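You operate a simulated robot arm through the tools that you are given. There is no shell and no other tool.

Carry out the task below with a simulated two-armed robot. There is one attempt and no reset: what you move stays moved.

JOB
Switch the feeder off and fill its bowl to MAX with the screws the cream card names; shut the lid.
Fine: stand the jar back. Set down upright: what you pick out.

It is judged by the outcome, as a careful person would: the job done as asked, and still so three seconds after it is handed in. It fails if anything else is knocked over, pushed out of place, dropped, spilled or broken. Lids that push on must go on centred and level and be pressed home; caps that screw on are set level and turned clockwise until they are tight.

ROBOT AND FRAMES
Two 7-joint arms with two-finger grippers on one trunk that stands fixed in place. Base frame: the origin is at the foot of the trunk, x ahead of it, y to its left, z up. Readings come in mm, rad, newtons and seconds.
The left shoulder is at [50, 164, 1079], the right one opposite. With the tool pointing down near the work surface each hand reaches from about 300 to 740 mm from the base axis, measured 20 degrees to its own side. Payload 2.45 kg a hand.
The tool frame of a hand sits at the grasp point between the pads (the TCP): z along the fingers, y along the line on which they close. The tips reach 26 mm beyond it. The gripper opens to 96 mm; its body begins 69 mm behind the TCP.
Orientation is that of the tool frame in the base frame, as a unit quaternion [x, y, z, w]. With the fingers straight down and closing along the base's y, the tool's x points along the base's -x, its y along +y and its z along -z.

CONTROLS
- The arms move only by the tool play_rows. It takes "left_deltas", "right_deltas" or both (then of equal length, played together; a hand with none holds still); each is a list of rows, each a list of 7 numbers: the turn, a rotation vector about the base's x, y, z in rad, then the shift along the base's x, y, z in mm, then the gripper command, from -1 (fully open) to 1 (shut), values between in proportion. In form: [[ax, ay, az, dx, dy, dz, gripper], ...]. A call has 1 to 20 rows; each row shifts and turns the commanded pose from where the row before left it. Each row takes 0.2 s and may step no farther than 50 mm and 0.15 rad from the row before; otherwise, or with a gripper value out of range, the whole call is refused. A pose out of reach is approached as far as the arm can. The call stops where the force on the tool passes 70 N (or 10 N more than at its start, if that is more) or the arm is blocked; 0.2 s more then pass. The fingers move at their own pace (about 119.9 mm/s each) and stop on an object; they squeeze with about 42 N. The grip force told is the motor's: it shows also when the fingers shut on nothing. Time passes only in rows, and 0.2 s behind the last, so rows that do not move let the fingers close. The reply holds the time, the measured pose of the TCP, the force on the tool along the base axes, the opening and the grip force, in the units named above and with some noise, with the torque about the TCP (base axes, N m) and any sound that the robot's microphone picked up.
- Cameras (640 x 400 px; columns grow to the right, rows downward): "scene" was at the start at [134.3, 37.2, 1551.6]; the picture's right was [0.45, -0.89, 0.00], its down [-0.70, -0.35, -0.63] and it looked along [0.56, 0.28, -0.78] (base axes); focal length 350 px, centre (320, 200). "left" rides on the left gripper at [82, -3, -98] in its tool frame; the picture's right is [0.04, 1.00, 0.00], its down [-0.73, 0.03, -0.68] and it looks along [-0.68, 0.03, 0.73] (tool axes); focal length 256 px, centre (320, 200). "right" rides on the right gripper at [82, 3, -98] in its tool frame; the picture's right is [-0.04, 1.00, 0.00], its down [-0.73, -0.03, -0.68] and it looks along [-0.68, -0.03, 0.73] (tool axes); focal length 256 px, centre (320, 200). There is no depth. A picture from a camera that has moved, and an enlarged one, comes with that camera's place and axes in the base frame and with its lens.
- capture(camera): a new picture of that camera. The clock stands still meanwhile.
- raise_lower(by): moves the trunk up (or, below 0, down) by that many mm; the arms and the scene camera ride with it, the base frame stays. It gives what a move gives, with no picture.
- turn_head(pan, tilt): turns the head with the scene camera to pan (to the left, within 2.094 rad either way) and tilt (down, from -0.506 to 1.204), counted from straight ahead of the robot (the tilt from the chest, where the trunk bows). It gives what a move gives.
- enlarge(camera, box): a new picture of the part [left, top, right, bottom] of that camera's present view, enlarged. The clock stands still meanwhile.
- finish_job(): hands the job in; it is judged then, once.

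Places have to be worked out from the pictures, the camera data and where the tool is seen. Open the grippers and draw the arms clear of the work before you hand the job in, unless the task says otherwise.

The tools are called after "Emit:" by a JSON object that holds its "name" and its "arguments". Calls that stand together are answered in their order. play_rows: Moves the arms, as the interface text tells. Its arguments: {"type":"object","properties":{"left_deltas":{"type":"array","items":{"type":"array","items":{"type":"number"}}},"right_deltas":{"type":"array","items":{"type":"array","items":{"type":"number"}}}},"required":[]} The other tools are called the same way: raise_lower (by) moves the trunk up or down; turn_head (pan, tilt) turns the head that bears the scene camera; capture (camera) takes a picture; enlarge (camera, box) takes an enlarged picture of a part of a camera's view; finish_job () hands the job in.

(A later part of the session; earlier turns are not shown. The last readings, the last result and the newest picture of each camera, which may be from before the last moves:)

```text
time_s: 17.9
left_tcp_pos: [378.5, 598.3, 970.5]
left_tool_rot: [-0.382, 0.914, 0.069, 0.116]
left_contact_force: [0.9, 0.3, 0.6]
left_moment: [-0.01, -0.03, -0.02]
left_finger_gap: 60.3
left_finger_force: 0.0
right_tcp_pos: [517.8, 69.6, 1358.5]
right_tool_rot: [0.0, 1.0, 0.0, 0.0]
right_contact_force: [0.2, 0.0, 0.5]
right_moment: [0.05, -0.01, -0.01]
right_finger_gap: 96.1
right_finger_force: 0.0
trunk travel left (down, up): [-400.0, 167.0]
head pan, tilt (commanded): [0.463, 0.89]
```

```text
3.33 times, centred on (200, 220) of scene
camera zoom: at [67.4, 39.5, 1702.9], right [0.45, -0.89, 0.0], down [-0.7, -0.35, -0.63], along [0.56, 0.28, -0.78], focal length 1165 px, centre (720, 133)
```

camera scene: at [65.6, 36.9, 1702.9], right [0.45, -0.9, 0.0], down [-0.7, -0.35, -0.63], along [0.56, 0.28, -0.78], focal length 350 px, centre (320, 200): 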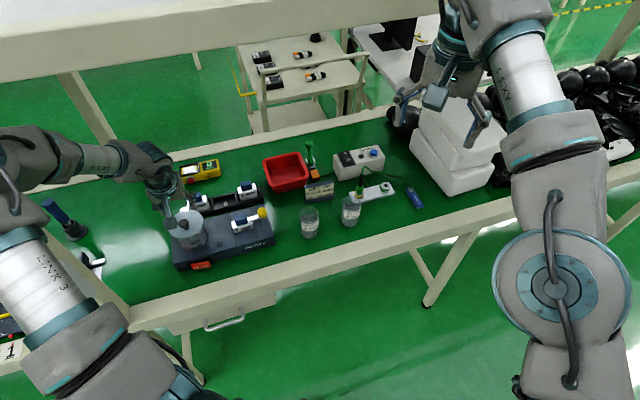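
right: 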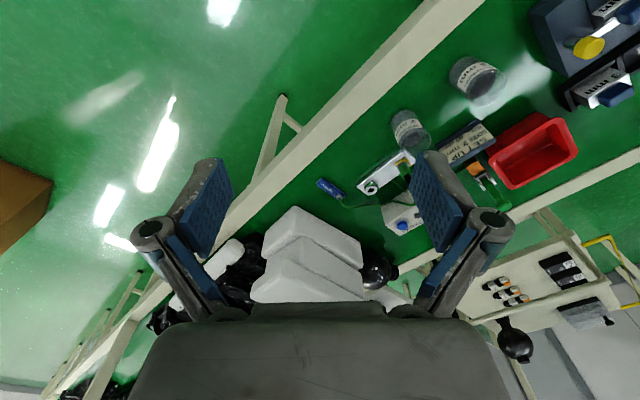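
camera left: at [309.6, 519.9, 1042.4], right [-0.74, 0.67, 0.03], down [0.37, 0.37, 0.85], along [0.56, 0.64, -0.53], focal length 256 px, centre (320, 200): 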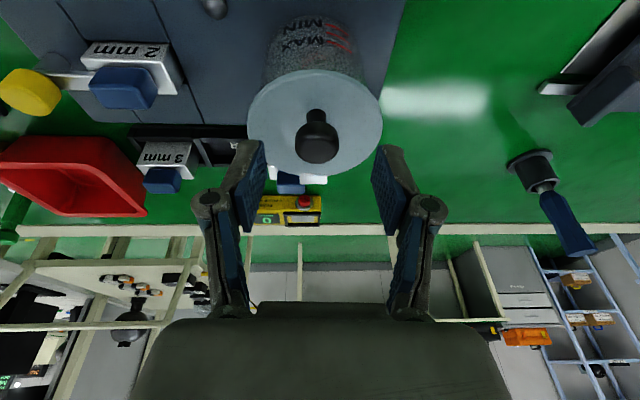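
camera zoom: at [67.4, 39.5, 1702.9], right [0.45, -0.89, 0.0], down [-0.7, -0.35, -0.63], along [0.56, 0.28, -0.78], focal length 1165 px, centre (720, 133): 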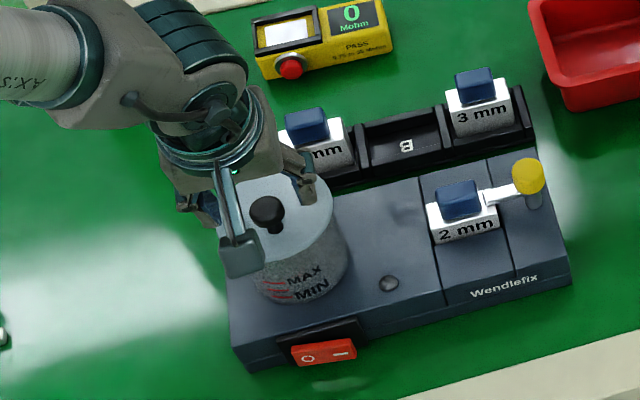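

The knob is centred between the fingers laterally at about (381, 600, 934). I descend the last 27 mm and close on it.

Emit:
{"name": "play_rows", "arguments": {"left_deltas": [[0, 0, 0, 0.5, 0, -13, -0.25], [0, 0, 0, 0.5, 0, -13.5, -0.25], [0, 0, 0, 0, 0, 0, 0.3], [0, 0, 0, 0, 0, 0, 0.6], [0, 0, 0, 0, 0, 0, 1], [0, 0, 0, 0, 0, 0, 1]]}}

Emit:
{"name": "capture", "arguments": {"camera": "left"}}

Emit:
{"name": "enlarge", "arguments": {"camera": "scene", "box": [140, 170, 240, 270]}}

```text
time_s: 19.4
left_tcp_pos: [379.8, 598.4, 944.0]
left_tool_rot: [-0.381, 0.914, 0.07, 0.117]
left_contact_force: [2.7, 1.6, 0.3]
left_moment: [0.04, 0.01, 0.03]
left_finger_gap: 24.2
left_finger_force: 45.4
right_tcp_pos: [517.8, 69.5, 1358.9]
right_tool_rot: [0.001, 1.0, 0.0, 0.0]
right_contact_force: [-0.5, -0.1, 0.4]
right_moment: [0.01, 0.01, 0.01]
right_finger_gap: 96.4
right_finger_force: 0.0
trunk travel left (down, up): [-400.0, 167.0]
head pan, tilt (commanded): [0.463, 0.89]
```

```text
taken
camera left: at [310.8, 519.7, 1016.2], right [-0.74, 0.67, 0.03], down [0.37, 0.37, 0.85], along [0.56, 0.64, -0.53], focal length 256 px, centre (320, 200)
```

left: 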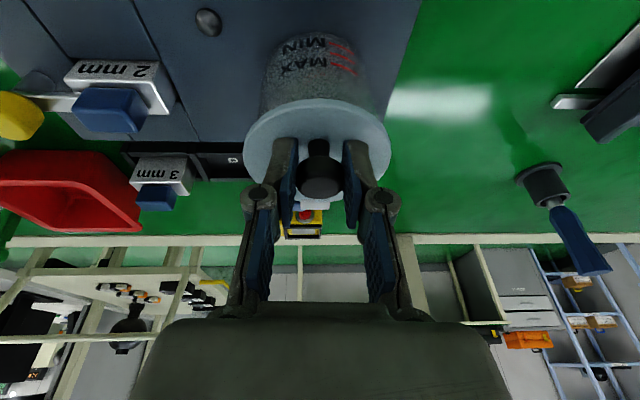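

```text
4.00 times, centred on (190, 220) of scene
camera zoom: at [67.4, 40.5, 1702.9], right [0.45, -0.89, 0.0], down [-0.7, -0.35, -0.63], along [0.56, 0.28, -0.78], focal length 1398 px, centre (840, 120)
```

zoom: 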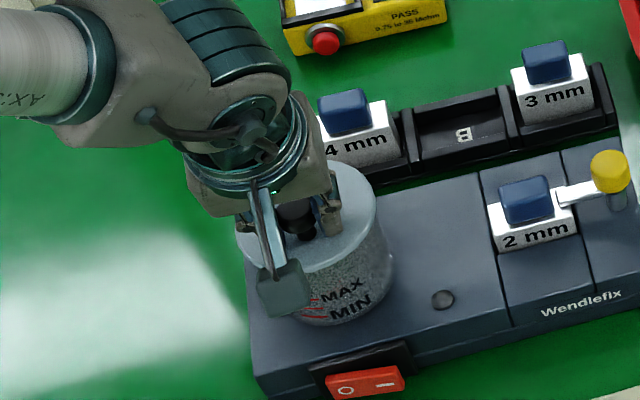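

The knob is gripped, with a gap of 24 mm. I lift it along the hinge arc by about 20° in small rows and read the forces.

Emit:
{"name": "play_rows", "arguments": {"left_deltas": [[0, 0, 0, 1.6, 1.6, 5.7, 1], [0, 0, 0, 2.0, 2.0, 5.4, 1], [0, 0, 0, 2.3, 2.4, 5.2, 1], [0, 0, 0, 2.7, 2.7, 5.0, 1]]}}

Emit:
{"name": "capture", "arguments": {"camera": "left"}}

```text
time_s: 20.4
left_tcp_pos: [386.5, 605.5, 964.5]
left_tool_rot: [-0.382, 0.915, 0.068, 0.115]
left_contact_force: [-6.2, -10.4, -12.9]
left_moment: [-1.06, 1.03, 0.06]
left_finger_gap: 24.4
left_finger_force: 45.2
right_tcp_pos: [518.0, 69.8, 1358.9]
right_tool_rot: [-0.001, 1.0, 0.001, 0.0]
right_contact_force: [-0.7, 0.1, -0.3]
right_moment: [-0.02, 0.01, 0.01]
right_finger_gap: 96.2
right_finger_force: 0.1
trunk travel left (down, up): [-400.0, 167.0]
head pan, tilt (commanded): [0.463, 0.89]
```

```text
taken
camera left: at [318.7, 527.3, 1037.4], right [-0.74, 0.67, 0.03], down [0.37, 0.37, 0.85], along [0.56, 0.64, -0.53], focal length 256 px, centre (320, 200)
```

left: 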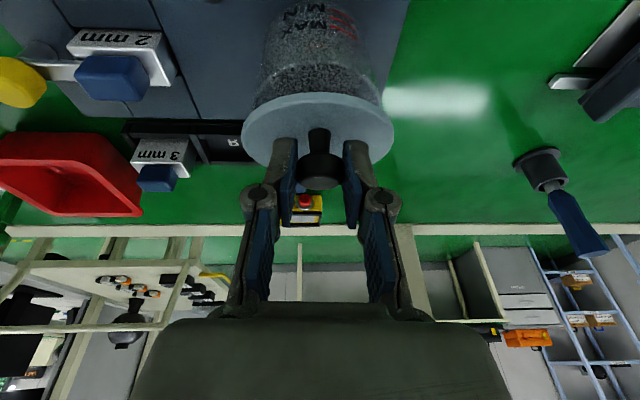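

The lid is swinging on its hinge with modest forces along the arc. I continue to about 50° open.

Emit:
{"name": "play_rows", "arguments": {"left_deltas": [[0, 0, 0, 2.9, 3.0, 4.5, 1], [0, 0, 0, 3.15, 3.2, 4.2, 1], [0, 0, 0, 3.4, 3.5, 3.7, 1], [0, 0, 0, 3.6, 3.6, 3.4, 1], [0, 0, 0, 3.85, 3.9, 2.8, 1], [0, 0, 0, 4.0, 4.1, 2.5, 1]]}}

Emit:
{"name": "capture", "arguments": {"camera": "left"}}

Emit:
{"name": "enlarge", "arguments": {"camera": "scene", "box": [140, 170, 240, 270]}}

```text
time_s: 21.8
left_tcp_pos: [407.1, 625.7, 988.0]
left_tool_rot: [-0.381, 0.914, 0.069, 0.118]
left_contact_force: [-13.9, -13.6, 2.7]
left_moment: [-1.02, 1.04, 0.1]
left_finger_gap: 24.3
left_finger_force: 45.2
right_tcp_pos: [514.1, 66.9, 1358.7]
right_tool_rot: [0.001, 1.0, 0.001, 0.001]
right_contact_force: [0.4, 0.2, 0.9]
right_moment: [-0.04, 0.02, 0.01]
right_finger_gap: 96.2
right_finger_force: 0.0
trunk travel left (down, up): [-400.0, 167.0]
head pan, tilt (commanded): [0.463, 0.89]
```

```text
taken
camera left: at [338.8, 547.5, 1060.0], right [-0.74, 0.67, 0.03], down [0.37, 0.37, 0.85], along [0.56, 0.64, -0.52], focal length 256 px, centre (320, 200)
```

left: 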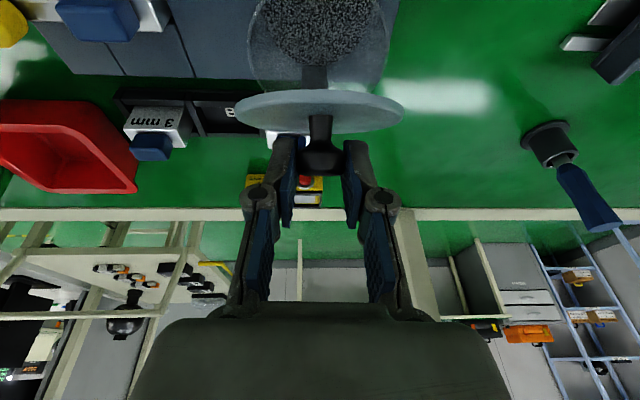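

```text
4.00 times, centred on (190, 220) of scene
camera zoom: at [62.8, 33.1, 1703.3], right [0.45, -0.89, 0.0], down [-0.7, -0.35, -0.63], along [0.56, 0.28, -0.78], focal length 1398 px, centre (840, 120)
```

zoom: 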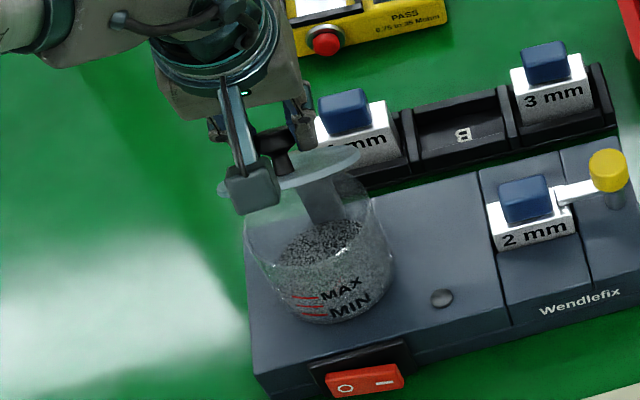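

The lid is about 50° open and the bowl's screws are in view. I keep following the arc to about 70° while turning the tool slightly back toward upright.

Emit:
{"name": "play_rows", "arguments": {"left_deltas": [[-0.0167, 0.0164, 0, 4.3, 4.4, 2.4, 1], [-0.0167, 0.0164, 0, 4.4, 4.4, 1.9, 1], [-0.0167, 0.0164, 0, 4.4, 4.5, 1.3, 1], [-0.0167, 0.0164, 0, 4.5, 4.6, 0.7, 1]]}}

Emit:
{"name": "capture", "arguments": {"camera": "left"}}

```text
time_s: 22.8
left_tcp_pos: [425.6, 642.3, 995.9]
left_tool_rot: [-0.382, 0.92, 0.052, 0.075]
left_contact_force: [-11.1, -10.8, 8.3]
left_moment: [-0.83, 1.01, 0.16]
left_finger_gap: 24.4
left_finger_force: 45.2
right_tcp_pos: [513.9, 65.0, 1358.6]
right_tool_rot: [0.0, 1.0, 0.002, 0.001]
right_contact_force: [0.1, -0.2, 0.5]
right_moment: [-0.02, 0.0, 0.02]
right_finger_gap: 96.2
right_finger_force: 0.1
trunk travel left (down, up): [-400.0, 167.0]
head pan, tilt (commanded): [0.463, 0.89]
```

```text
taken
camera left: at [361.3, 570.3, 1076.7], right [-0.74, 0.67, 0.03], down [0.42, 0.43, 0.8], along [0.53, 0.6, -0.6], focal length 256 px, centre (320, 200)
```

left: 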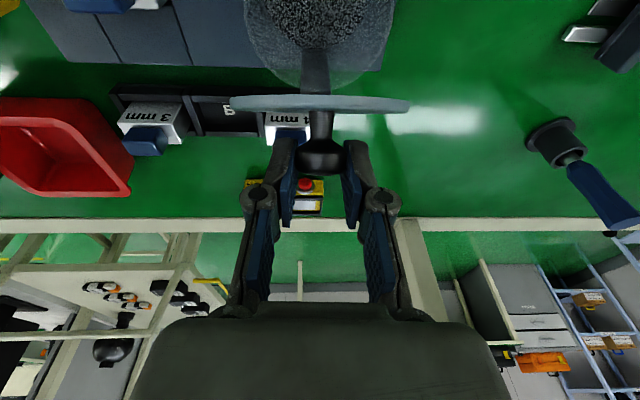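

The lid sits nearly edge-on, at about 58° open. The arc fits a hinge at n≈773, z≈904 with a radius of about 84 mm. I continue along the corrected arc.

Emit:
{"name": "play_rows", "arguments": {"left_deltas": [[-0.01, 0.0098, 0, 5.1, 5.2, 2.0, 1], [-0.01, 0.0098, 0, 5.2, 5.3, 1.2, 1], [-0.01, 0.0098, 0, 5.2, 5.3, 0.3, 1], [-0.01, 0.0098, 0, 5.2, 5.3, -0.5, 1]]}}

Emit:
{"name": "capture", "arguments": {"camera": "left"}}

Emit:
{"name": "enlarge", "arguments": {"camera": "scene", "box": [140, 150, 240, 270]}}

```text
time_s: 23.8
left_tcp_pos: [446.6, 665.3, 996.5]
left_tool_rot: [-0.382, 0.922, 0.042, 0.048]
left_contact_force: [-4.3, -9.3, -2.5]
left_moment: [-0.48, 0.62, 0.06]
left_finger_gap: 21.9
left_finger_force: 45.2
right_tcp_pos: [517.8, 65.2, 1357.9]
right_tool_rot: [0.0, 1.0, 0.002, 0.0]
right_contact_force: [-0.2, -0.9, 0.6]
right_moment: [-0.02, 0.0, -0.01]
right_finger_gap: 96.1
right_finger_force: 0.0
trunk travel left (down, up): [-400.0, 167.0]
head pan, tilt (commanded): [0.463, 0.89]
```

```text
taken
camera left: at [386.8, 595.8, 1082.9], right [-0.74, 0.68, 0.03], down [0.46, 0.46, 0.76], along [0.5, 0.58, -0.65], focal length 256 px, centre (320, 200)
```

left: 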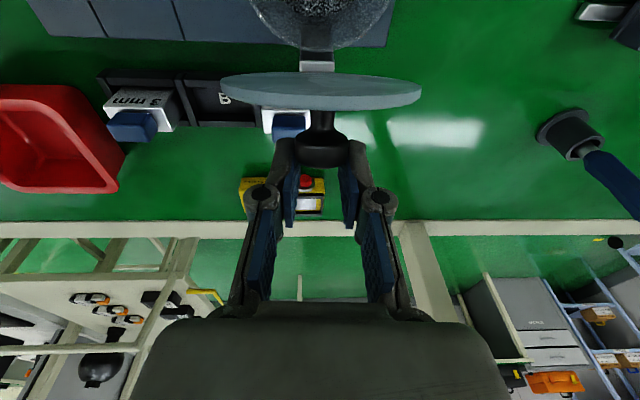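

```text
3.33 times, centred on (190, 210) of scene
camera zoom: at [67.1, 35.3, 1702.9], right [0.45, -0.89, 0.0], down [-0.7, -0.35, -0.63], along [0.56, 0.28, -0.78], focal length 1165 px, centre (753, 167)
```

zoom: 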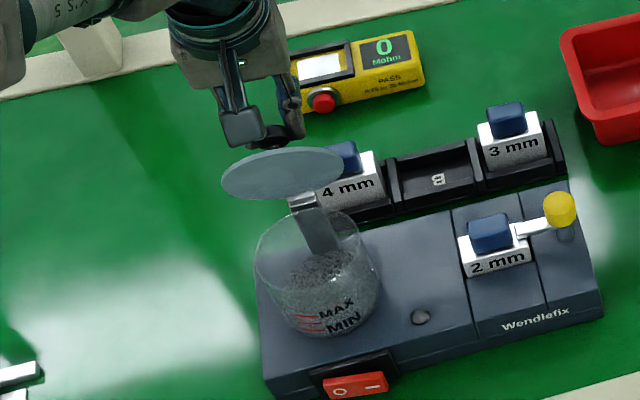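

The knob has crept to the fingertips, and the lid is about 80° open. The real hinge fits n≈763, z≈908, so I follow that tighter arc, moving back and slightly down to pass the vertical.

Emit:
{"name": "play_rows", "arguments": {"left_deltas": [[-0.01, 0.0098, 0, 4.0, 4.0, -4, 1], [-0.01, 0.0098, 0, 3.8, 3.9, -4.5, 1], [-0.01, 0.0098, 0, 3.6, 3.7, -4.5, 1], [0, 0, 0, 0, 0, 0, 1]]}}

Emit:
{"name": "capture", "arguments": {"camera": "left"}}

Emit:
{"name": "enlarge", "arguments": {"camera": "scene", "box": [140, 150, 240, 270]}}

```text
time_s: 24.8
left_tcp_pos: [459.2, 678.2, 984.0]
left_tool_rot: [-0.382, 0.923, 0.033, 0.03]
left_contact_force: [0.0, 0.9, 1.2]
left_moment: [0.02, 0.04, 0.02]
left_finger_gap: 0.3
left_finger_force: 28.8
right_tcp_pos: [518.4, 68.3, 1361.3]
right_tool_rot: [-0.001, 1.0, 0.001, 0.002]
right_contact_force: [0.1, 0.0, 0.1]
right_moment: [0.0, 0.0, 0.0]
right_finger_gap: 96.2
right_finger_force: 0.0
trunk travel left (down, up): [-400.0, 167.0]
head pan, tilt (commanded): [0.463, 0.89]
```

```text
taken
camera left: at [400.7, 610.9, 1073.9], right [-0.74, 0.68, 0.03], down [0.48, 0.48, 0.74], along [0.48, 0.56, -0.68], focal length 256 px, centre (320, 200)
```

left: 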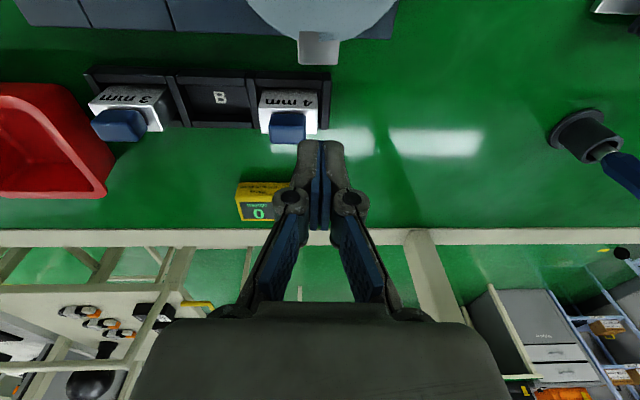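

```text
3.33 times, centred on (190, 210) of scene
camera zoom: at [66.3, 41.8, 1702.9], right [0.45, -0.89, 0.0], down [-0.7, -0.35, -0.63], along [0.56, 0.28, -0.78], focal length 1165 px, centre (753, 167)
```

zoom: 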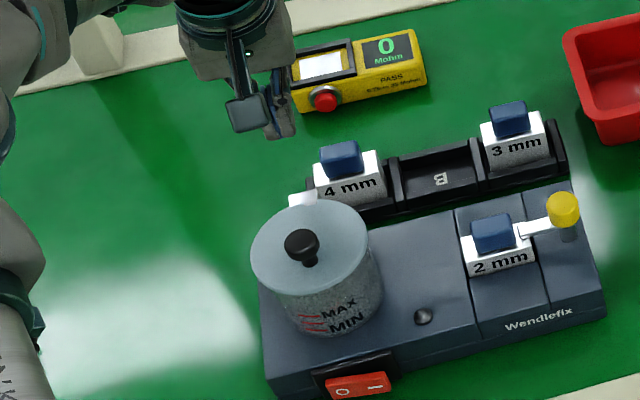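

The knob slid out of the pads and the lid dropped shut, with nothing displaced. It lagged because the lid has to twist within the pads, and the knob sits 19 mm in front of the lid's centre. The refit hinge is n≈771, z≈908 with a radius of 80 mm. I will re-grip with more forward tilt and rotate the tool along with the lid.

Emit:
{"name": "play_rows", "arguments": {"left_deltas": [[0, 0, 0, 0, 0, 35, 1], [0.0717, -0.081, 0, -17.4, -17.3, 5, -0.25], [0.0717, -0.081, 0, -17.4, -17.3, 0, -0.25], [0.0717, -0.081, 0, -17.4, -17.3, 0, -0.25], [0.0717, -0.081, 0, -17.4, -17.3, 0, -0.25], [0.0717, -0.081, 0, -17.4, -17.3, 0, -0.25], [0, 0, 0, 0, 0, -20, -0.25]]}}

Emit:
{"name": "capture", "arguments": {"camera": "left"}}

```text
time_s: 26.4
left_tcp_pos: [371.0, 592.4, 1001.4]
left_tool_rot: [-0.371, 0.878, 0.118, 0.28]
left_contact_force: [-0.4, 0.7, -0.8]
left_moment: [0.0, -0.03, 0.02]
left_finger_gap: 59.9
left_finger_force: 0.1
right_tcp_pos: [518.2, 72.3, 1356.9]
right_tool_rot: [-0.002, 1.0, 0.0, 0.0]
right_contact_force: [-0.2, -0.5, -0.1]
right_moment: [-0.05, 0.0, 0.01]
right_finger_gap: 96.0
right_finger_force: 0.1
trunk travel left (down, up): [-400.0, 167.0]
head pan, tilt (commanded): [0.463, 0.89]
```

```text
taken
camera left: at [288.1, 503.4, 1033.6], right [-0.74, 0.67, -0.02], down [0.12, 0.17, 0.98], along [0.66, 0.72, -0.21], focal length 256 px, centre (320, 200)
```

left: 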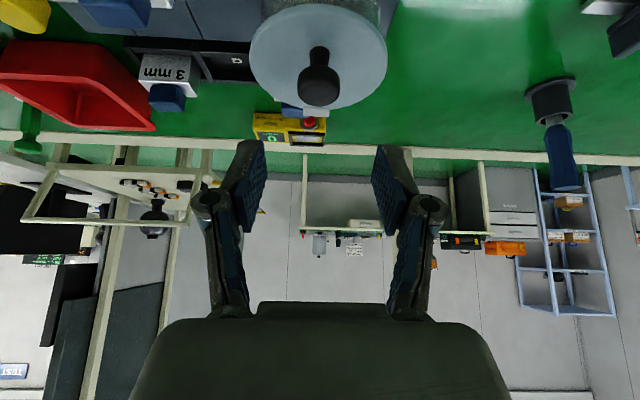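

Tilt is 35° and the knob is aligned laterally. I lower so the knob sits slightly ahead of centre in the pads, and close.

Emit:
{"name": "play_rows", "arguments": {"left_deltas": [[0, 0, 0, 0, -0.5, -15, -0.25], [0, 0, 0, 0, -0.5, -15, -0.25], [0, 0, 0, 0, 0, -15, -0.25], [0, 0, 0, 0, 0, -13, -0.25], [0, 0, 0, 0, 0, 0, 0.4], [0, 0, 0, 0, 0, 0, 1], [0, 0, 0, 0, 0, 0, 1]]}}

Emit:
{"name": "capture", "arguments": {"camera": "left"}}

```text
time_s: 27.9
left_tcp_pos: [372.3, 590.8, 945.2]
left_tool_rot: [-0.37, 0.878, 0.118, 0.28]
left_contact_force: [2.2, 3.6, -3.5]
left_moment: [0.01, 0.05, 0.07]
left_finger_gap: 24.2
left_finger_force: 45.2
right_tcp_pos: [519.1, 70.8, 1359.3]
right_tool_rot: [0.0, 1.0, 0.0, 0.0]
right_contact_force: [-1.1, -0.1, 0.1]
right_moment: [-0.02, -0.03, -0.01]
right_finger_gap: 95.9
right_finger_force: 0.0
trunk travel left (down, up): [-400.0, 167.0]
head pan, tilt (commanded): [0.463, 0.89]
```

```text
taken
camera left: at [288.3, 500.7, 976.9], right [-0.74, 0.67, -0.02], down [0.12, 0.17, 0.98], along [0.66, 0.72, -0.21], focal length 256 px, centre (320, 200)
```

left: 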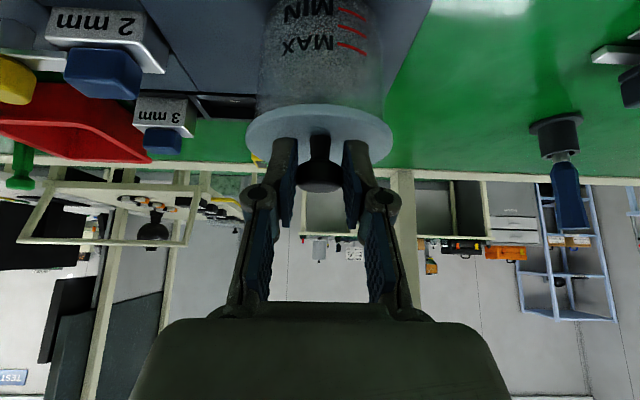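

The knob is gripped again, with a gap of 24 mm. I raise the lid on the refitted arc, turning the tool with it, to about 40°.

Emit:
{"name": "play_rows", "arguments": {"left_deltas": [[-0.0218, 0.0214, 0, 2.03, 2.07, 6.87, 1], [-0.0218, 0.0214, 0, 2.43, 2.48, 6.61, 1], [-0.0218, 0.0214, 0, 2.81, 2.86, 6.31, 1], [-0.0218, 0.0214, 0, 3.18, 3.24, 5.97, 1], [-0.0218, 0.0214, 0, 3.5, 3.57, 5.56, 1], [-0.0218, 0.0214, 0, 3.82, 3.89, 5.12, 1], [-0.0218, 0.0214, 0, 4.12, 4.2, 4.67, 1], [-0.0218, 0.0214, 0, 4.35, 4.44, 4.15, 1]]}}

Emit:
{"name": "capture", "arguments": {"camera": "left"}}

```text
time_s: 29.8
left_tcp_pos: [396.4, 615.7, 990.5]
left_tool_rot: [-0.382, 0.905, 0.074, 0.17]
left_contact_force: [-10.2, -7.9, -11.4]
left_moment: [-1.12, 1.16, 0.1]
left_finger_gap: 25.0
left_finger_force: 45.0
right_tcp_pos: [517.5, 67.4, 1358.1]
right_tool_rot: [0.0, 1.0, 0.001, 0.0]
right_contact_force: [0.2, 0.4, -0.6]
right_moment: [-0.02, 0.03, 0.01]
right_finger_gap: 96.0
right_finger_force: 0.0
trunk travel left (down, up): [-400.0, 167.0]
head pan, tilt (commanded): [0.463, 0.89]
```

```text
taken
camera left: at [322.5, 534.7, 1051.5], right [-0.74, 0.67, -0.01], down [0.29, 0.33, 0.9], along [0.61, 0.66, -0.44], focal length 256 px, centre (320, 200)
```

left: 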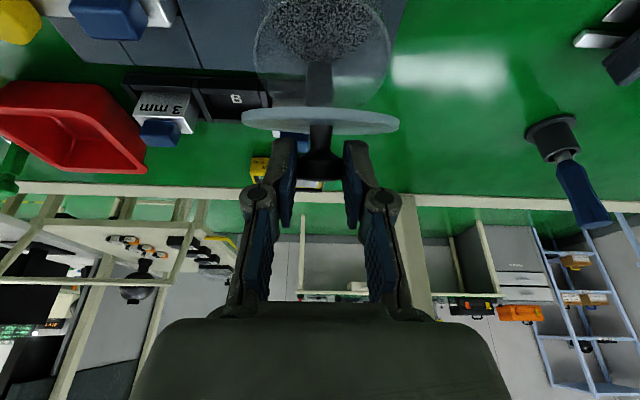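

Tracking is good: the lid is about 42° open with the knob still well inside the pads. I continue to about 70°.

Emit:
{"name": "play_rows", "arguments": {"left_deltas": [[-0.0218, 0.0214, 0, 4.6, 4.69, 3.63, 1], [-0.0218, 0.0214, 0, 4.77, 4.87, 3.06, 1], [-0.0218, 0.0214, 0, 4.94, 5.04, 2.49, 1], [-0.0218, 0.0214, 0, 5.06, 5.16, 1.87, 1], [-0.0218, 0.0214, 0, 5.15, 5.26, 1.27, 1], [-0.0218, 0.0214, 0, 5.2, 5.3, 0.66, 1]]}}

Emit:
{"name": "capture", "arguments": {"camera": "left"}}

```text
time_s: 31.1
left_tcp_pos: [421.7, 641.1, 1016.3]
left_tool_rot: [-0.386, 0.916, 0.04, 0.097]
left_contact_force: [-19.4, 2.8, 60.8]
left_moment: [0.17, 0.55, 0.3]
left_finger_gap: 17.4
left_finger_force: 42.7
right_tcp_pos: [506.3, 56.2, 1362.1]
right_tool_rot: [0.0, 1.0, 0.004, 0.005]
right_contact_force: [0.3, 0.6, 0.5]
right_moment: [0.04, -0.01, -0.02]
right_finger_gap: 96.1
right_finger_force: 0.0
trunk travel left (down, up): [-400.0, 167.0]
head pan, tilt (commanded): [0.463, 0.89]
```

```text
taken
camera left: at [355.4, 568.6, 1093.9], right [-0.74, 0.67, -0.01], down [0.38, 0.43, 0.82], along [0.55, 0.6, -0.58], focal length 256 px, centre (320, 200)
```

left: 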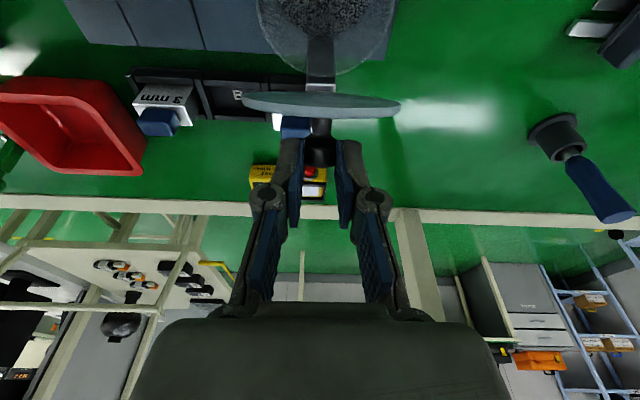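

The hand now feels a 60 N upward force and the gap has dropped to 17 mm, so the knob is at the edge of the pads. I look closely before moving.

Emit:
{"name": "enlarge", "arguments": {"camera": "left", "box": [220, 60, 420, 240]}}

Emit:
{"name": "enlarge", "arguments": {"camera": "scene", "box": [150, 150, 230, 240]}}

Emit:
{"name": "capture", "arguments": {"camera": "scene"}}

```text
2.22 times, centred on (320, 150) of left
camera zoom: at [355.4, 568.6, 1093.9], right [-0.74, 0.67, -0.01], down [0.38, 0.43, 0.82], along [0.55, 0.6, -0.58], focal length 569 px, centre (320, 311)
```

zoom: 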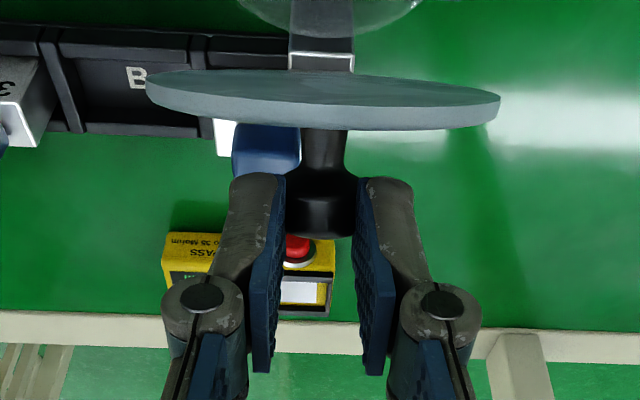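

```text
4.44 times, centred on (190, 195) of scene
camera zoom: at [51.3, 22.0, 1704.6], right [0.45, -0.89, 0.0], down [-0.69, -0.34, -0.64], along [0.57, 0.29, -0.77], focal length 1554 px, centre (898, 222)
```

zoom: 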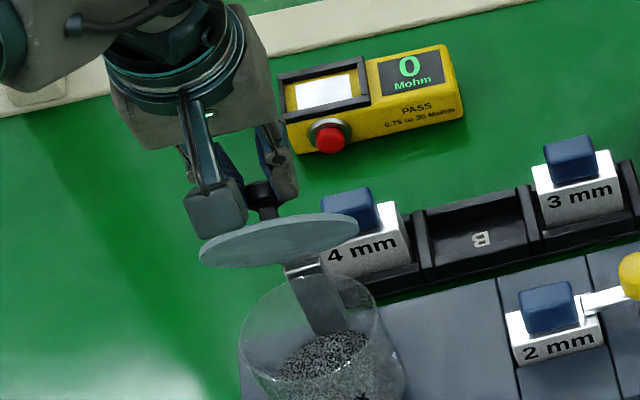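

```text
taken
camera scene: at [51.3, 22.0, 1704.6], right [0.45, -0.89, 0.0], down [-0.69, -0.34, -0.64], along [0.57, 0.29, -0.77], focal length 350 px, centre (320, 200)
```

scene: 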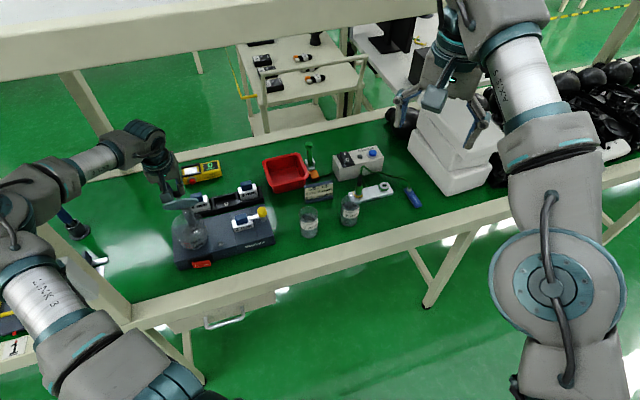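

The lid is about 61° open but the knob has been squeezed to the very tips, because the tool twists against it. I lower the lid gently back along the arc so I can change the approach.

Emit:
{"name": "play_rows", "arguments": {"left_deltas": [[0, 0, 0, -4.74, -4.83, -2.6, 1], [0, 0, 0, -4.63, -4.72, -3.2, 1], [0, 0, 0, -4.47, -4.56, -3.8, 1], [0, 0, 0, -4.29, -4.38, -4.3, 1], [0, 0, 0, -4.06, -4.14, -4.8, 1], [0, 0, 0, -3.82, -3.9, -4.34, 1]]}}

Emit:
{"name": "capture", "arguments": {"camera": "left"}}

```text
time_s: 31.6
left_tcp_pos: [426.5, 646.9, 1020.0]
left_tool_rot: [-0.385, 0.916, 0.041, 0.107]
left_contact_force: [-17.8, 7.8, 63.3]
left_moment: [0.06, 0.47, 0.02]
left_finger_gap: 6.0
left_finger_force: 34.3
right_tcp_pos: [508.6, 65.8, 1359.5]
right_tool_rot: [0.001, 1.0, 0.002, 0.002]
right_contact_force: [0.3, 0.1, -0.5]
right_moment: [-0.02, 0.04, 0.02]
right_finger_gap: 96.0
right_finger_force: 0.0
trunk travel left (down, up): [-400.0, 167.0]
head pan, tilt (commanded): [0.463, 0.89]
stopped in row 1 (left hand): the force on the tool passed its limit at 77 N (the readings are from after the stop); the commanded pose is now the measured one
```

```text
taken
camera left: at [358.4, 573.0, 1096.5], right [-0.74, 0.67, -0.02], down [0.37, 0.42, 0.83], along [0.56, 0.61, -0.56], focal length 256 px, centre (320, 200)
```

left: 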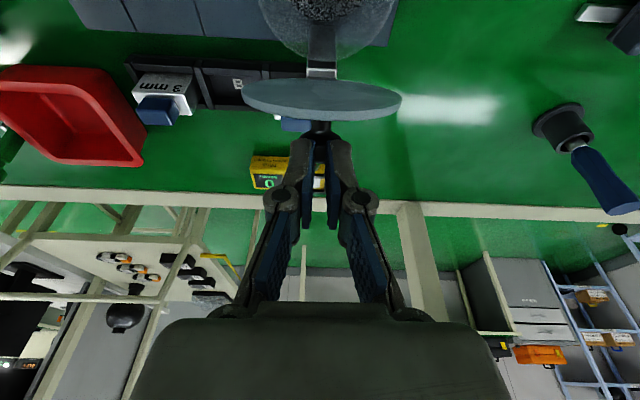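

The fingertips have now closed above the knob and press down on its side, which pushes the lid further open; it is now about 66°. I carry on in that mode, moving back along the arc with light pressure and bringing the tool upright.

Emit:
{"name": "play_rows", "arguments": {"left_deltas": [[-0.0212, 0.0208, 0, 5.8, 5.9, 1.0, 1], [-0.0212, 0.0208, 0, 5.8, 5.9, 0.0, 1], [-0.0212, 0.0208, 0, 5.75, 5.85, -0.8, 1]]}}

Emit:
{"name": "capture", "arguments": {"camera": "left"}}

```text
time_s: 32.5
left_tcp_pos: [455.2, 669.8, 1012.4]
left_tool_rot: [-0.387, 0.919, 0.021, 0.066]
left_contact_force: [1.6, 5.6, 25.0]
left_moment: [-0.11, 0.15, -0.16]
left_finger_gap: 0.0
left_finger_force: 28.0
right_tcp_pos: [518.1, 73.2, 1354.4]
right_tool_rot: [0.0, 1.0, -0.001, 0.0]
right_contact_force: [-0.2, 0.8, 0.5]
right_moment: [-0.03, 0.03, -0.01]
right_finger_gap: 95.9
right_finger_force: 0.0
trunk travel left (down, up): [-400.0, 167.0]
head pan, tilt (commanded): [0.463, 0.89]
stopped in row 3 (left hand): the force on the tool passed its limit at 77 N (the readings are from after the stop); the commanded pose is now the measured one
```

```text
taken
camera left: at [390.6, 601.5, 1098.1], right [-0.74, 0.67, -0.02], down [0.42, 0.48, 0.77], along [0.53, 0.57, -0.63], focal length 256 px, centre (320, 200)
```

left: 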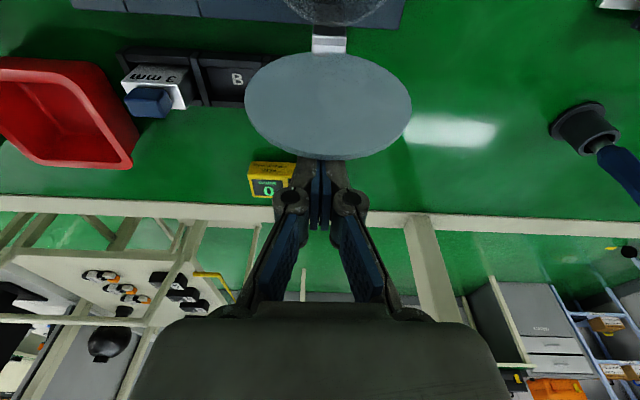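

The lid's underside now faces me at about 98–100° open, and the force spike suggests it reached its stop. I lift the fingers straight up off the knob to see whether it stays.

Emit:
{"name": "play_rows", "arguments": {"left_deltas": [[0, 0, 0, -0.5, -0.5, 5, 1], [0, 0, 0, -1, -1, 10, 1], [0, 0, 0, -2, -2, 20, 1]]}}

Emit:
{"name": "capture", "arguments": {"camera": "left"}}

Emit:
{"name": "enlarge", "arguments": {"camera": "scene", "box": [130, 130, 250, 270]}}

```text
time_s: 33.3
left_tcp_pos: [445.6, 664.1, 1048.3]
left_tool_rot: [-0.388, 0.919, 0.021, 0.062]
left_contact_force: [-0.4, 0.3, 0.2]
left_moment: [0.03, 0.0, 0.03]
left_finger_gap: 0.2
left_finger_force: 28.4
right_tcp_pos: [517.3, 69.8, 1358.1]
right_tool_rot: [0.001, 1.0, -0.001, 0.001]
right_contact_force: [1.2, -0.6, -0.8]
right_moment: [0.06, 0.05, 0.01]
right_finger_gap: 96.0
right_finger_force: 0.1
trunk travel left (down, up): [-400.0, 167.0]
head pan, tilt (commanded): [0.463, 0.89]
```

```text
taken
camera left: at [382.6, 596.2, 1133.7], right [-0.74, 0.67, -0.01], down [0.42, 0.48, 0.77], along [0.52, 0.57, -0.64], focal length 256 px, centre (320, 200)
```

left: 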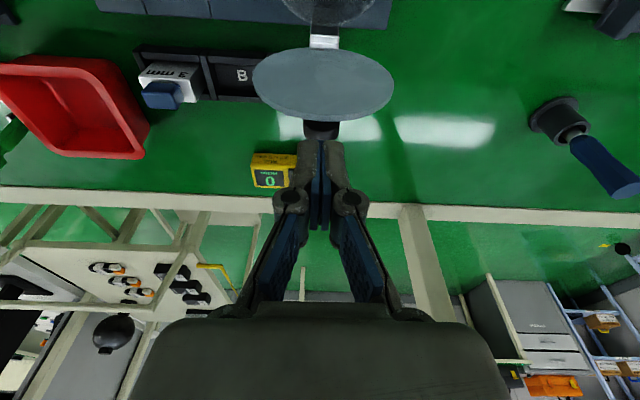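

```text
2.86 times, centred on (190, 200) of scene
camera zoom: at [67.5, 37.7, 1702.9], right [0.45, -0.89, 0.0], down [-0.7, -0.35, -0.63], along [0.56, 0.28, -0.78], focal length 999 px, centre (691, 200)
```

zoom: 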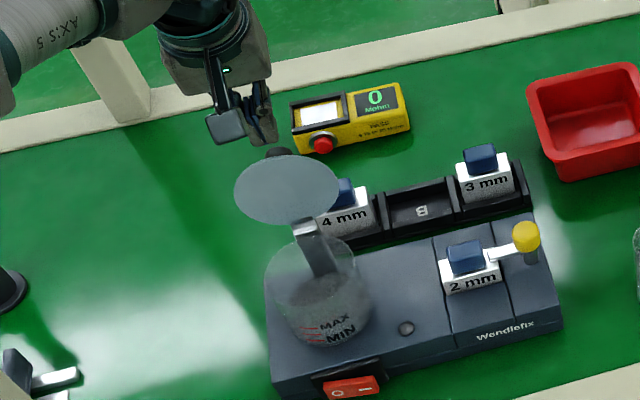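

The lid stays open by itself. I lift the hand well clear of it and move toward the middle of the bench before lowering the trunk and looking at the jar.

Emit:
{"name": "play_rows", "arguments": {"left_deltas": [[0, 0, 0, 0, 0, 30, 1], [0, 0, 0, 0, 0, 40, 1], [0, 0, 0, 0, -10, 40, 1], [0, 0, -0.09, 5, -40, 20, 0], [0, 0, -0.09, 8, -45, 10, -1], [0, 0, -0.09, 8, -45, 0, -1], [0, 0, -0.09, 8, -45, 0, -1], [0, 0, -0.09, 8, -45, 0, -1], [0, 0, -0.09, 8, -45, 0, -1], [0, 0, -0.09, 8, -45, 0, -1]]}}

Emit:
{"name": "capture", "arguments": {"camera": "scene"}}

```text
time_s: 35.5
left_tcp_pos: [487.9, 354.2, 1183.9]
left_tool_rot: [-0.085, 0.994, -0.006, 0.067]
left_contact_force: [0.0, -1.0, -0.2]
left_moment: [0.07, -0.02, 0.01]
left_finger_gap: 95.9
left_finger_force: 0.0
right_tcp_pos: [506.2, 82.8, 1360.6]
right_tool_rot: [0.0, 1.0, -0.005, 0.004]
right_contact_force: [0.7, -0.6, 0.9]
right_moment: [0.08, 0.05, 0.03]
right_finger_gap: 95.8
right_finger_force: 0.1
trunk travel left (down, up): [-400.0, 167.0]
head pan, tilt (commanded): [0.463, 0.89]
```

```text
taken
camera scene: at [48.5, 63.6, 1701.2], right [0.45, -0.89, 0.02], down [-0.69, -0.36, -0.63], along [0.57, 0.27, -0.78], focal length 350 px, centre (320, 200)
```

scene: 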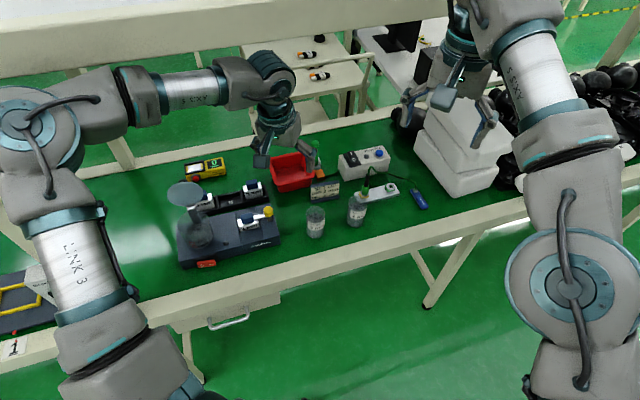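

The lid is still standing open. I lower the trunk back to its starting height and then look at the bench from the left hand.

Emit:
{"name": "raise_lower", "arguments": {"by": -150}}

Emit:
{"name": "capture", "arguments": {"camera": "left"}}

Emit:
{"name": "enlarge", "arguments": {"camera": "scene", "box": [110, 130, 250, 270]}}

```text
time_s: 37.2
left_tcp_pos: [497.6, 353.8, 1036.5]
left_tool_rot: [-0.084, 0.994, -0.005, 0.067]
left_contact_force: [0.3, 0.7, 0.3]
left_moment: [0.01, -0.01, -0.02]
left_finger_gap: 96.2
left_finger_force: 0.1
right_tcp_pos: [515.2, 81.0, 1207.0]
right_tool_rot: [-0.001, 1.0, -0.002, 0.001]
right_contact_force: [0.2, 1.4, -0.5]
right_moment: [-0.02, 0.01, 0.05]
right_finger_gap: 96.1
right_finger_force: 0.1
trunk travel left (down, up): [-250.0, 317.0]
head pan, tilt (commanded): [0.463, 0.89]
```

```text
taken
camera left: at [406.3, 338.0, 1122.4], right [-0.21, 0.98, -0.03], down [0.62, 0.15, 0.77], along [0.76, 0.14, -0.64], focal length 256 px, centre (320, 200)
```

left: 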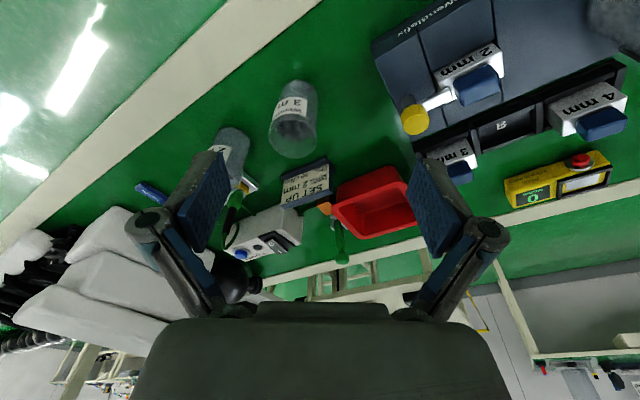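

```text
2.86 times, centred on (180, 200) of scene
camera zoom: at [135.3, 48.8, 1551.4], right [0.45, -0.89, 0.01], down [-0.7, -0.35, -0.62], along [0.56, 0.27, -0.78], focal length 999 px, centre (720, 200)
```

zoom: 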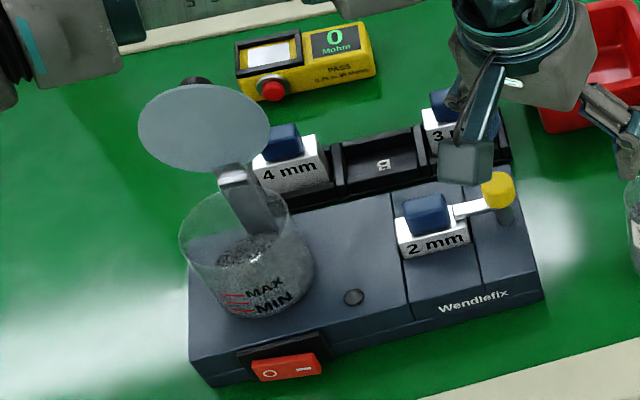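

The right hand is close to where the left will work, so I move it to its own side while shifting the left hand over the 2 mm jar.

Emit:
{"name": "play_rows", "arguments": {"right_deltas": [[0, 0, 0, -5, -45, 0, -1], [0, 0, 0, -5, -45, 0, -1], [0, 0, 0, -5, -45, 0, -1], [0, 0, 0, -5, -45, 0, -1], [0, 0, 0, -5, -45, 0, -1], [0, 0, 0, -5, -45, 0, -1]], "left_deltas": [[0, 0, 0, 0, 0, 0, -1], [0, 0, 0, 0, 0, 0, -1], [0, 0, 0, 0, -25, 0, -1], [0, 0, 0, 0, -30, 0, -1], [0, 0, 0, 0, -30, 0, -1], [0, 0, 0, 0, -25, 0, -1]]}}

Emit:
{"name": "capture", "arguments": {"camera": "left"}}

Emit:
{"name": "capture", "arguments": {"camera": "scene"}}

```text
time_s: 38.6
left_tcp_pos: [498.6, 211.6, 1042.8]
left_tool_rot: [-0.082, 0.994, 0.009, 0.069]
left_contact_force: [0.1, -0.8, -0.1]
left_moment: [0.03, -0.02, 0.01]
left_finger_gap: 96.0
left_finger_force: 0.2
right_tcp_pos: [483.8, -224.6, 1203.2]
right_tool_rot: [0.0, 1.0, 0.008, 0.0]
right_contact_force: [1.4, 0.2, -0.3]
right_moment: [0.05, 0.05, 0.0]
right_finger_gap: 95.7
right_finger_force: 0.2
trunk travel left (down, up): [-250.0, 317.0]
head pan, tilt (commanded): [0.463, 0.89]
```

```text
taken
camera left: at [406.1, 193.7, 1128.6], right [-0.2, 0.98, 0.0], down [0.62, 0.13, 0.77], along [0.76, 0.16, -0.63], focal length 256 px, centre (320, 200)
```

left: 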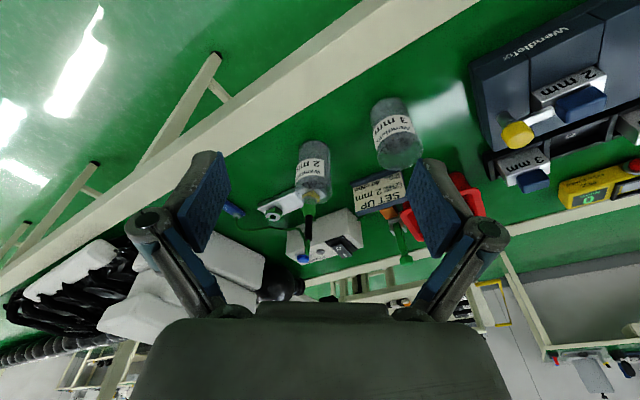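

```text
taken
camera scene: at [134.7, 4.0, 1552.0], right [0.45, -0.9, -0.02], down [-0.7, -0.34, -0.63], along [0.56, 0.29, -0.77], focal length 350 px, centre (320, 200)
```

scene: 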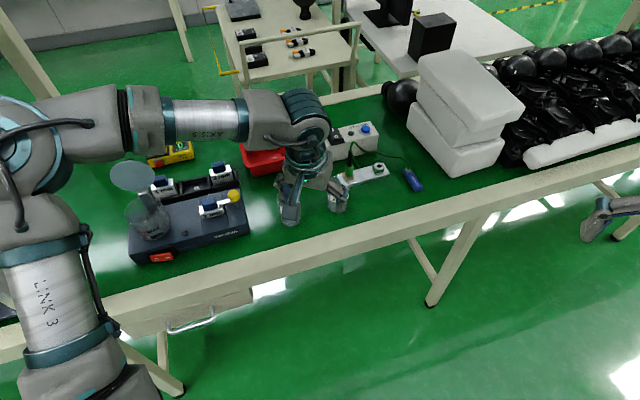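

The trunk is still swaying slightly after that move. I let it settle for a moment, then look at the jar in detail.

Emit:
{"name": "play_rows", "arguments": {"left_deltas": [[0, 0, 0, 0, 0, 0, -1], [0, 0, 0, 0, 0, 0, -1], [0, 0, 0, 0, 0, 0, -1], [0, 0, 0, 0, 0, 0, -1], [0, 0, 0, 0, 0, 0, -1]]}}

Emit:
{"name": "enlarge", "arguments": {"camera": "left", "box": [220, 80, 440, 270]}}

Emit:
{"name": "enlarge", "arguments": {"camera": "left", "box": [270, 120, 360, 210]}}

```text
time_s: 39.8
left_tcp_pos: [498.4, 247.6, 1036.8]
left_tool_rot: [-0.085, 0.994, -0.006, 0.066]
left_contact_force: [-1.0, 0.4, 0.4]
left_moment: [-0.02, 0.03, 0.03]
left_finger_gap: 95.8
left_finger_force: 0.0
right_tcp_pos: [483.3, -183.9, 1210.3]
right_tool_rot: [-0.003, 1.0, -0.006, 0.0]
right_contact_force: [-1.1, 0.6, -0.5]
right_moment: [-0.06, -0.06, 0.01]
right_finger_gap: 96.0
right_finger_force: 0.0
trunk travel left (down, up): [-250.0, 317.0]
head pan, tilt (commanded): [0.463, 0.89]
```

```text
2.11 times, centred on (330, 175) of left
camera zoom: at [406.4, 232.2, 1122.4], right [-0.21, 0.98, -0.03], down [0.62, 0.15, 0.77], along [0.76, 0.14, -0.64], focal length 539 px, centre (299, 253)
```

zoom: 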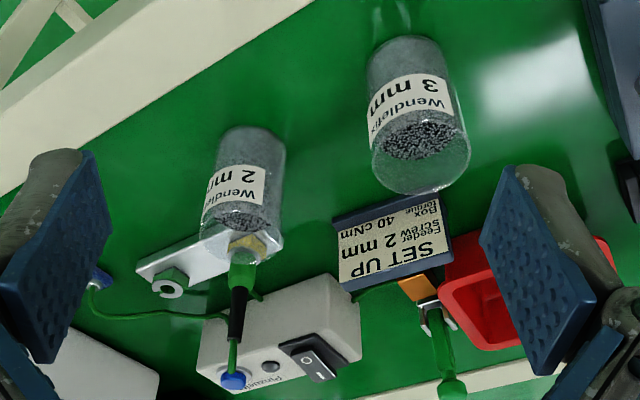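

```text
4.44 times, centred on (315, 165) of left
camera zoom: at [406.4, 232.2, 1122.4], right [-0.21, 0.98, -0.03], down [0.62, 0.15, 0.77], along [0.76, 0.14, -0.64], focal length 1138 px, centre (342, 356)
```

zoom: 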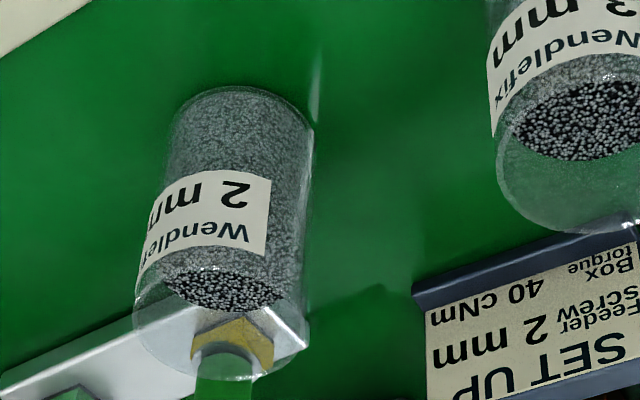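

The jar stands at about (694, 243), 56 mm wide and 103 mm tall. To pour I need a tilted tool and a large roll about its axis, so I test that wrist motion empty in free space first. The first step is to yaw toward +y between the jar and the feeder.

Emit:
{"name": "play_rows", "arguments": {"left_deltas": [[0, 0, 0.13, -8, 16, 8, -1], [0, 0, 0.13, -8, 16, 8, -1], [0, 0, 0.13, -8, 16, 8, -1], [0, 0, 0.13, -8, 16, 8, -1], [0, 0, 0.13, -8, 16, 8, -1], [0, 0, 0.13, -8, 16, 8, -1], [0, 0, 0.13, -8, 16, 8, -1], [0, 0, 0.13, -8, 16, 8, -1], [0, 0, 0.13, -8, 16, 8, -1], [0, 0, 0.13, -8, 16, 8, -1]]}}

Emit:
{"name": "play_rows", "arguments": {"left_deltas": [[0.13, -0.011, 0, 0, 10, 0, -1], [0.13, -0.011, 0, 0, 10, 0, -1], [0.13, -0.011, 0, 0, 10, 0, -1], [0.13, -0.011, 0, 0, 10, 0, -1], [0.13, -0.011, 0, 0, 10, 0, -1], [0.13, -0.011, 0, 0, 10, 0, -1], [0.13, -0.011, 0, 0, 10, 0, -1], [0.13, -0.011, 0, 0, 10, 0, -1], [0.13, -0.011, 0, 0, 10, 0, -1]]}}

```text
time_s: 42.0
left_tcp_pos: [417.4, 373.4, 1126.1]
left_tool_rot: [-0.668, 0.74, 0.048, 0.058]
left_contact_force: [-0.7, 0.4, 0.5]
left_moment: [0.0, -0.01, 0.0]
left_finger_gap: 96.0
left_finger_force: 0.0
right_tcp_pos: [485.0, -224.3, 1203.4]
right_tool_rot: [0.001, 1.0, 0.008, 0.001]
right_contact_force: [0.8, -0.3, -0.5]
right_moment: [0.11, 0.04, 0.01]
right_finger_gap: 95.9
right_finger_force: 0.1
trunk travel left (down, up): [-250.0, 317.0]
head pan, tilt (commanded): [0.463, 0.89]
```

```text
time_s: 44.0
left_tcp_pos: [418.9, 484.9, 1119.1]
left_tool_rot: [-0.528, 0.591, 0.413, 0.448]
left_contact_force: [0.9, -0.5, -0.3]
left_moment: [0.01, -0.02, 0.0]
left_finger_gap: 96.1
left_finger_force: 0.0
right_tcp_pos: [484.5, -200.9, 1206.2]
right_tool_rot: [-0.001, 1.0, 0.001, 0.0]
right_contact_force: [-0.8, 0.6, 0.7]
right_moment: [-0.01, 0.02, -0.01]
right_finger_gap: 95.8
right_finger_force: 0.0
trunk travel left (down, up): [-250.0, 317.0]
head pan, tilt (commanded): [0.463, 0.89]
```

Tilt 75° at heading 84° is reachable here. Now I test the roll about the tool axis in the direction that would tip a jar to the tool's right.

Emit:
{"name": "play_rows", "arguments": {"left_deltas": [[0.0131, 0.1345, -0.0358, 0, 0, 0, -1], [0.0131, 0.1345, -0.0358, 0, 0, 0, -1], [0.0131, 0.1345, -0.0358, 0, 0, 0, -1], [0.0131, 0.1345, -0.0358, 0, 0, 0, -1], [0.0131, 0.1345, -0.0358, 0, 0, 0, -1], [0.0131, 0.1345, -0.0358, 0, 0, 0, -1], [0.0131, 0.1345, -0.0358, 0, 0, 0, -1], [0.0131, 0.1345, -0.0358, 0, 0, 0, -1], [0.0131, 0.1345, -0.0358, 0, 0, 0, -1], [0.0131, 0.1345, -0.0358, 0, 0, 0, -1], [0.0131, 0.1345, -0.0358, 0, 0, 0, -1], [0.0131, 0.1345, -0.0358, 0, 0, 0, -1], [0.0131, 0.1345, -0.0358, 0, 0, 0, -1], [0.0131, 0.1345, -0.0358, 0, 0, 0, -1], [0.0131, 0.1345, -0.0358, 0, 0, 0, -1], [0.0131, 0.1345, -0.0358, 0, 0, 0, -1]]}}

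Emit:
{"name": "capture", "arguments": {"camera": "scene"}}

```text
time_s: 47.4
left_tcp_pos: [417.8, 475.7, 1123.9]
left_tool_rot: [0.274, 0.741, 0.593, -0.158]
left_contact_force: [-0.2, 0.2, 0.1]
left_moment: [-0.02, -0.02, 0.02]
left_finger_gap: 96.1
left_finger_force: 0.0
left hand out of reach, approached as far as the arm can: row 16
right_tcp_pos: [484.7, -209.8, 1204.0]
right_tool_rot: [-0.001, 1.0, 0.004, 0.001]
right_contact_force: [0.1, -0.2, 0.0]
right_moment: [0.06, -0.04, -0.01]
right_finger_gap: 96.0
right_finger_force: 0.1
trunk travel left (down, up): [-250.0, 317.0]
head pan, tilt (commanded): [0.463, 0.89]
```

```text
taken
camera scene: at [135.1, 13.3, 1551.9], right [0.45, -0.9, -0.01], down [-0.7, -0.34, -0.63], along [0.56, 0.29, -0.78], focal length 350 px, centre (320, 200)
```

scene: 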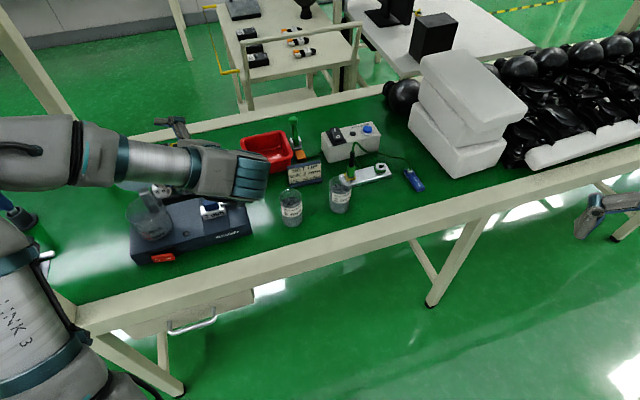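

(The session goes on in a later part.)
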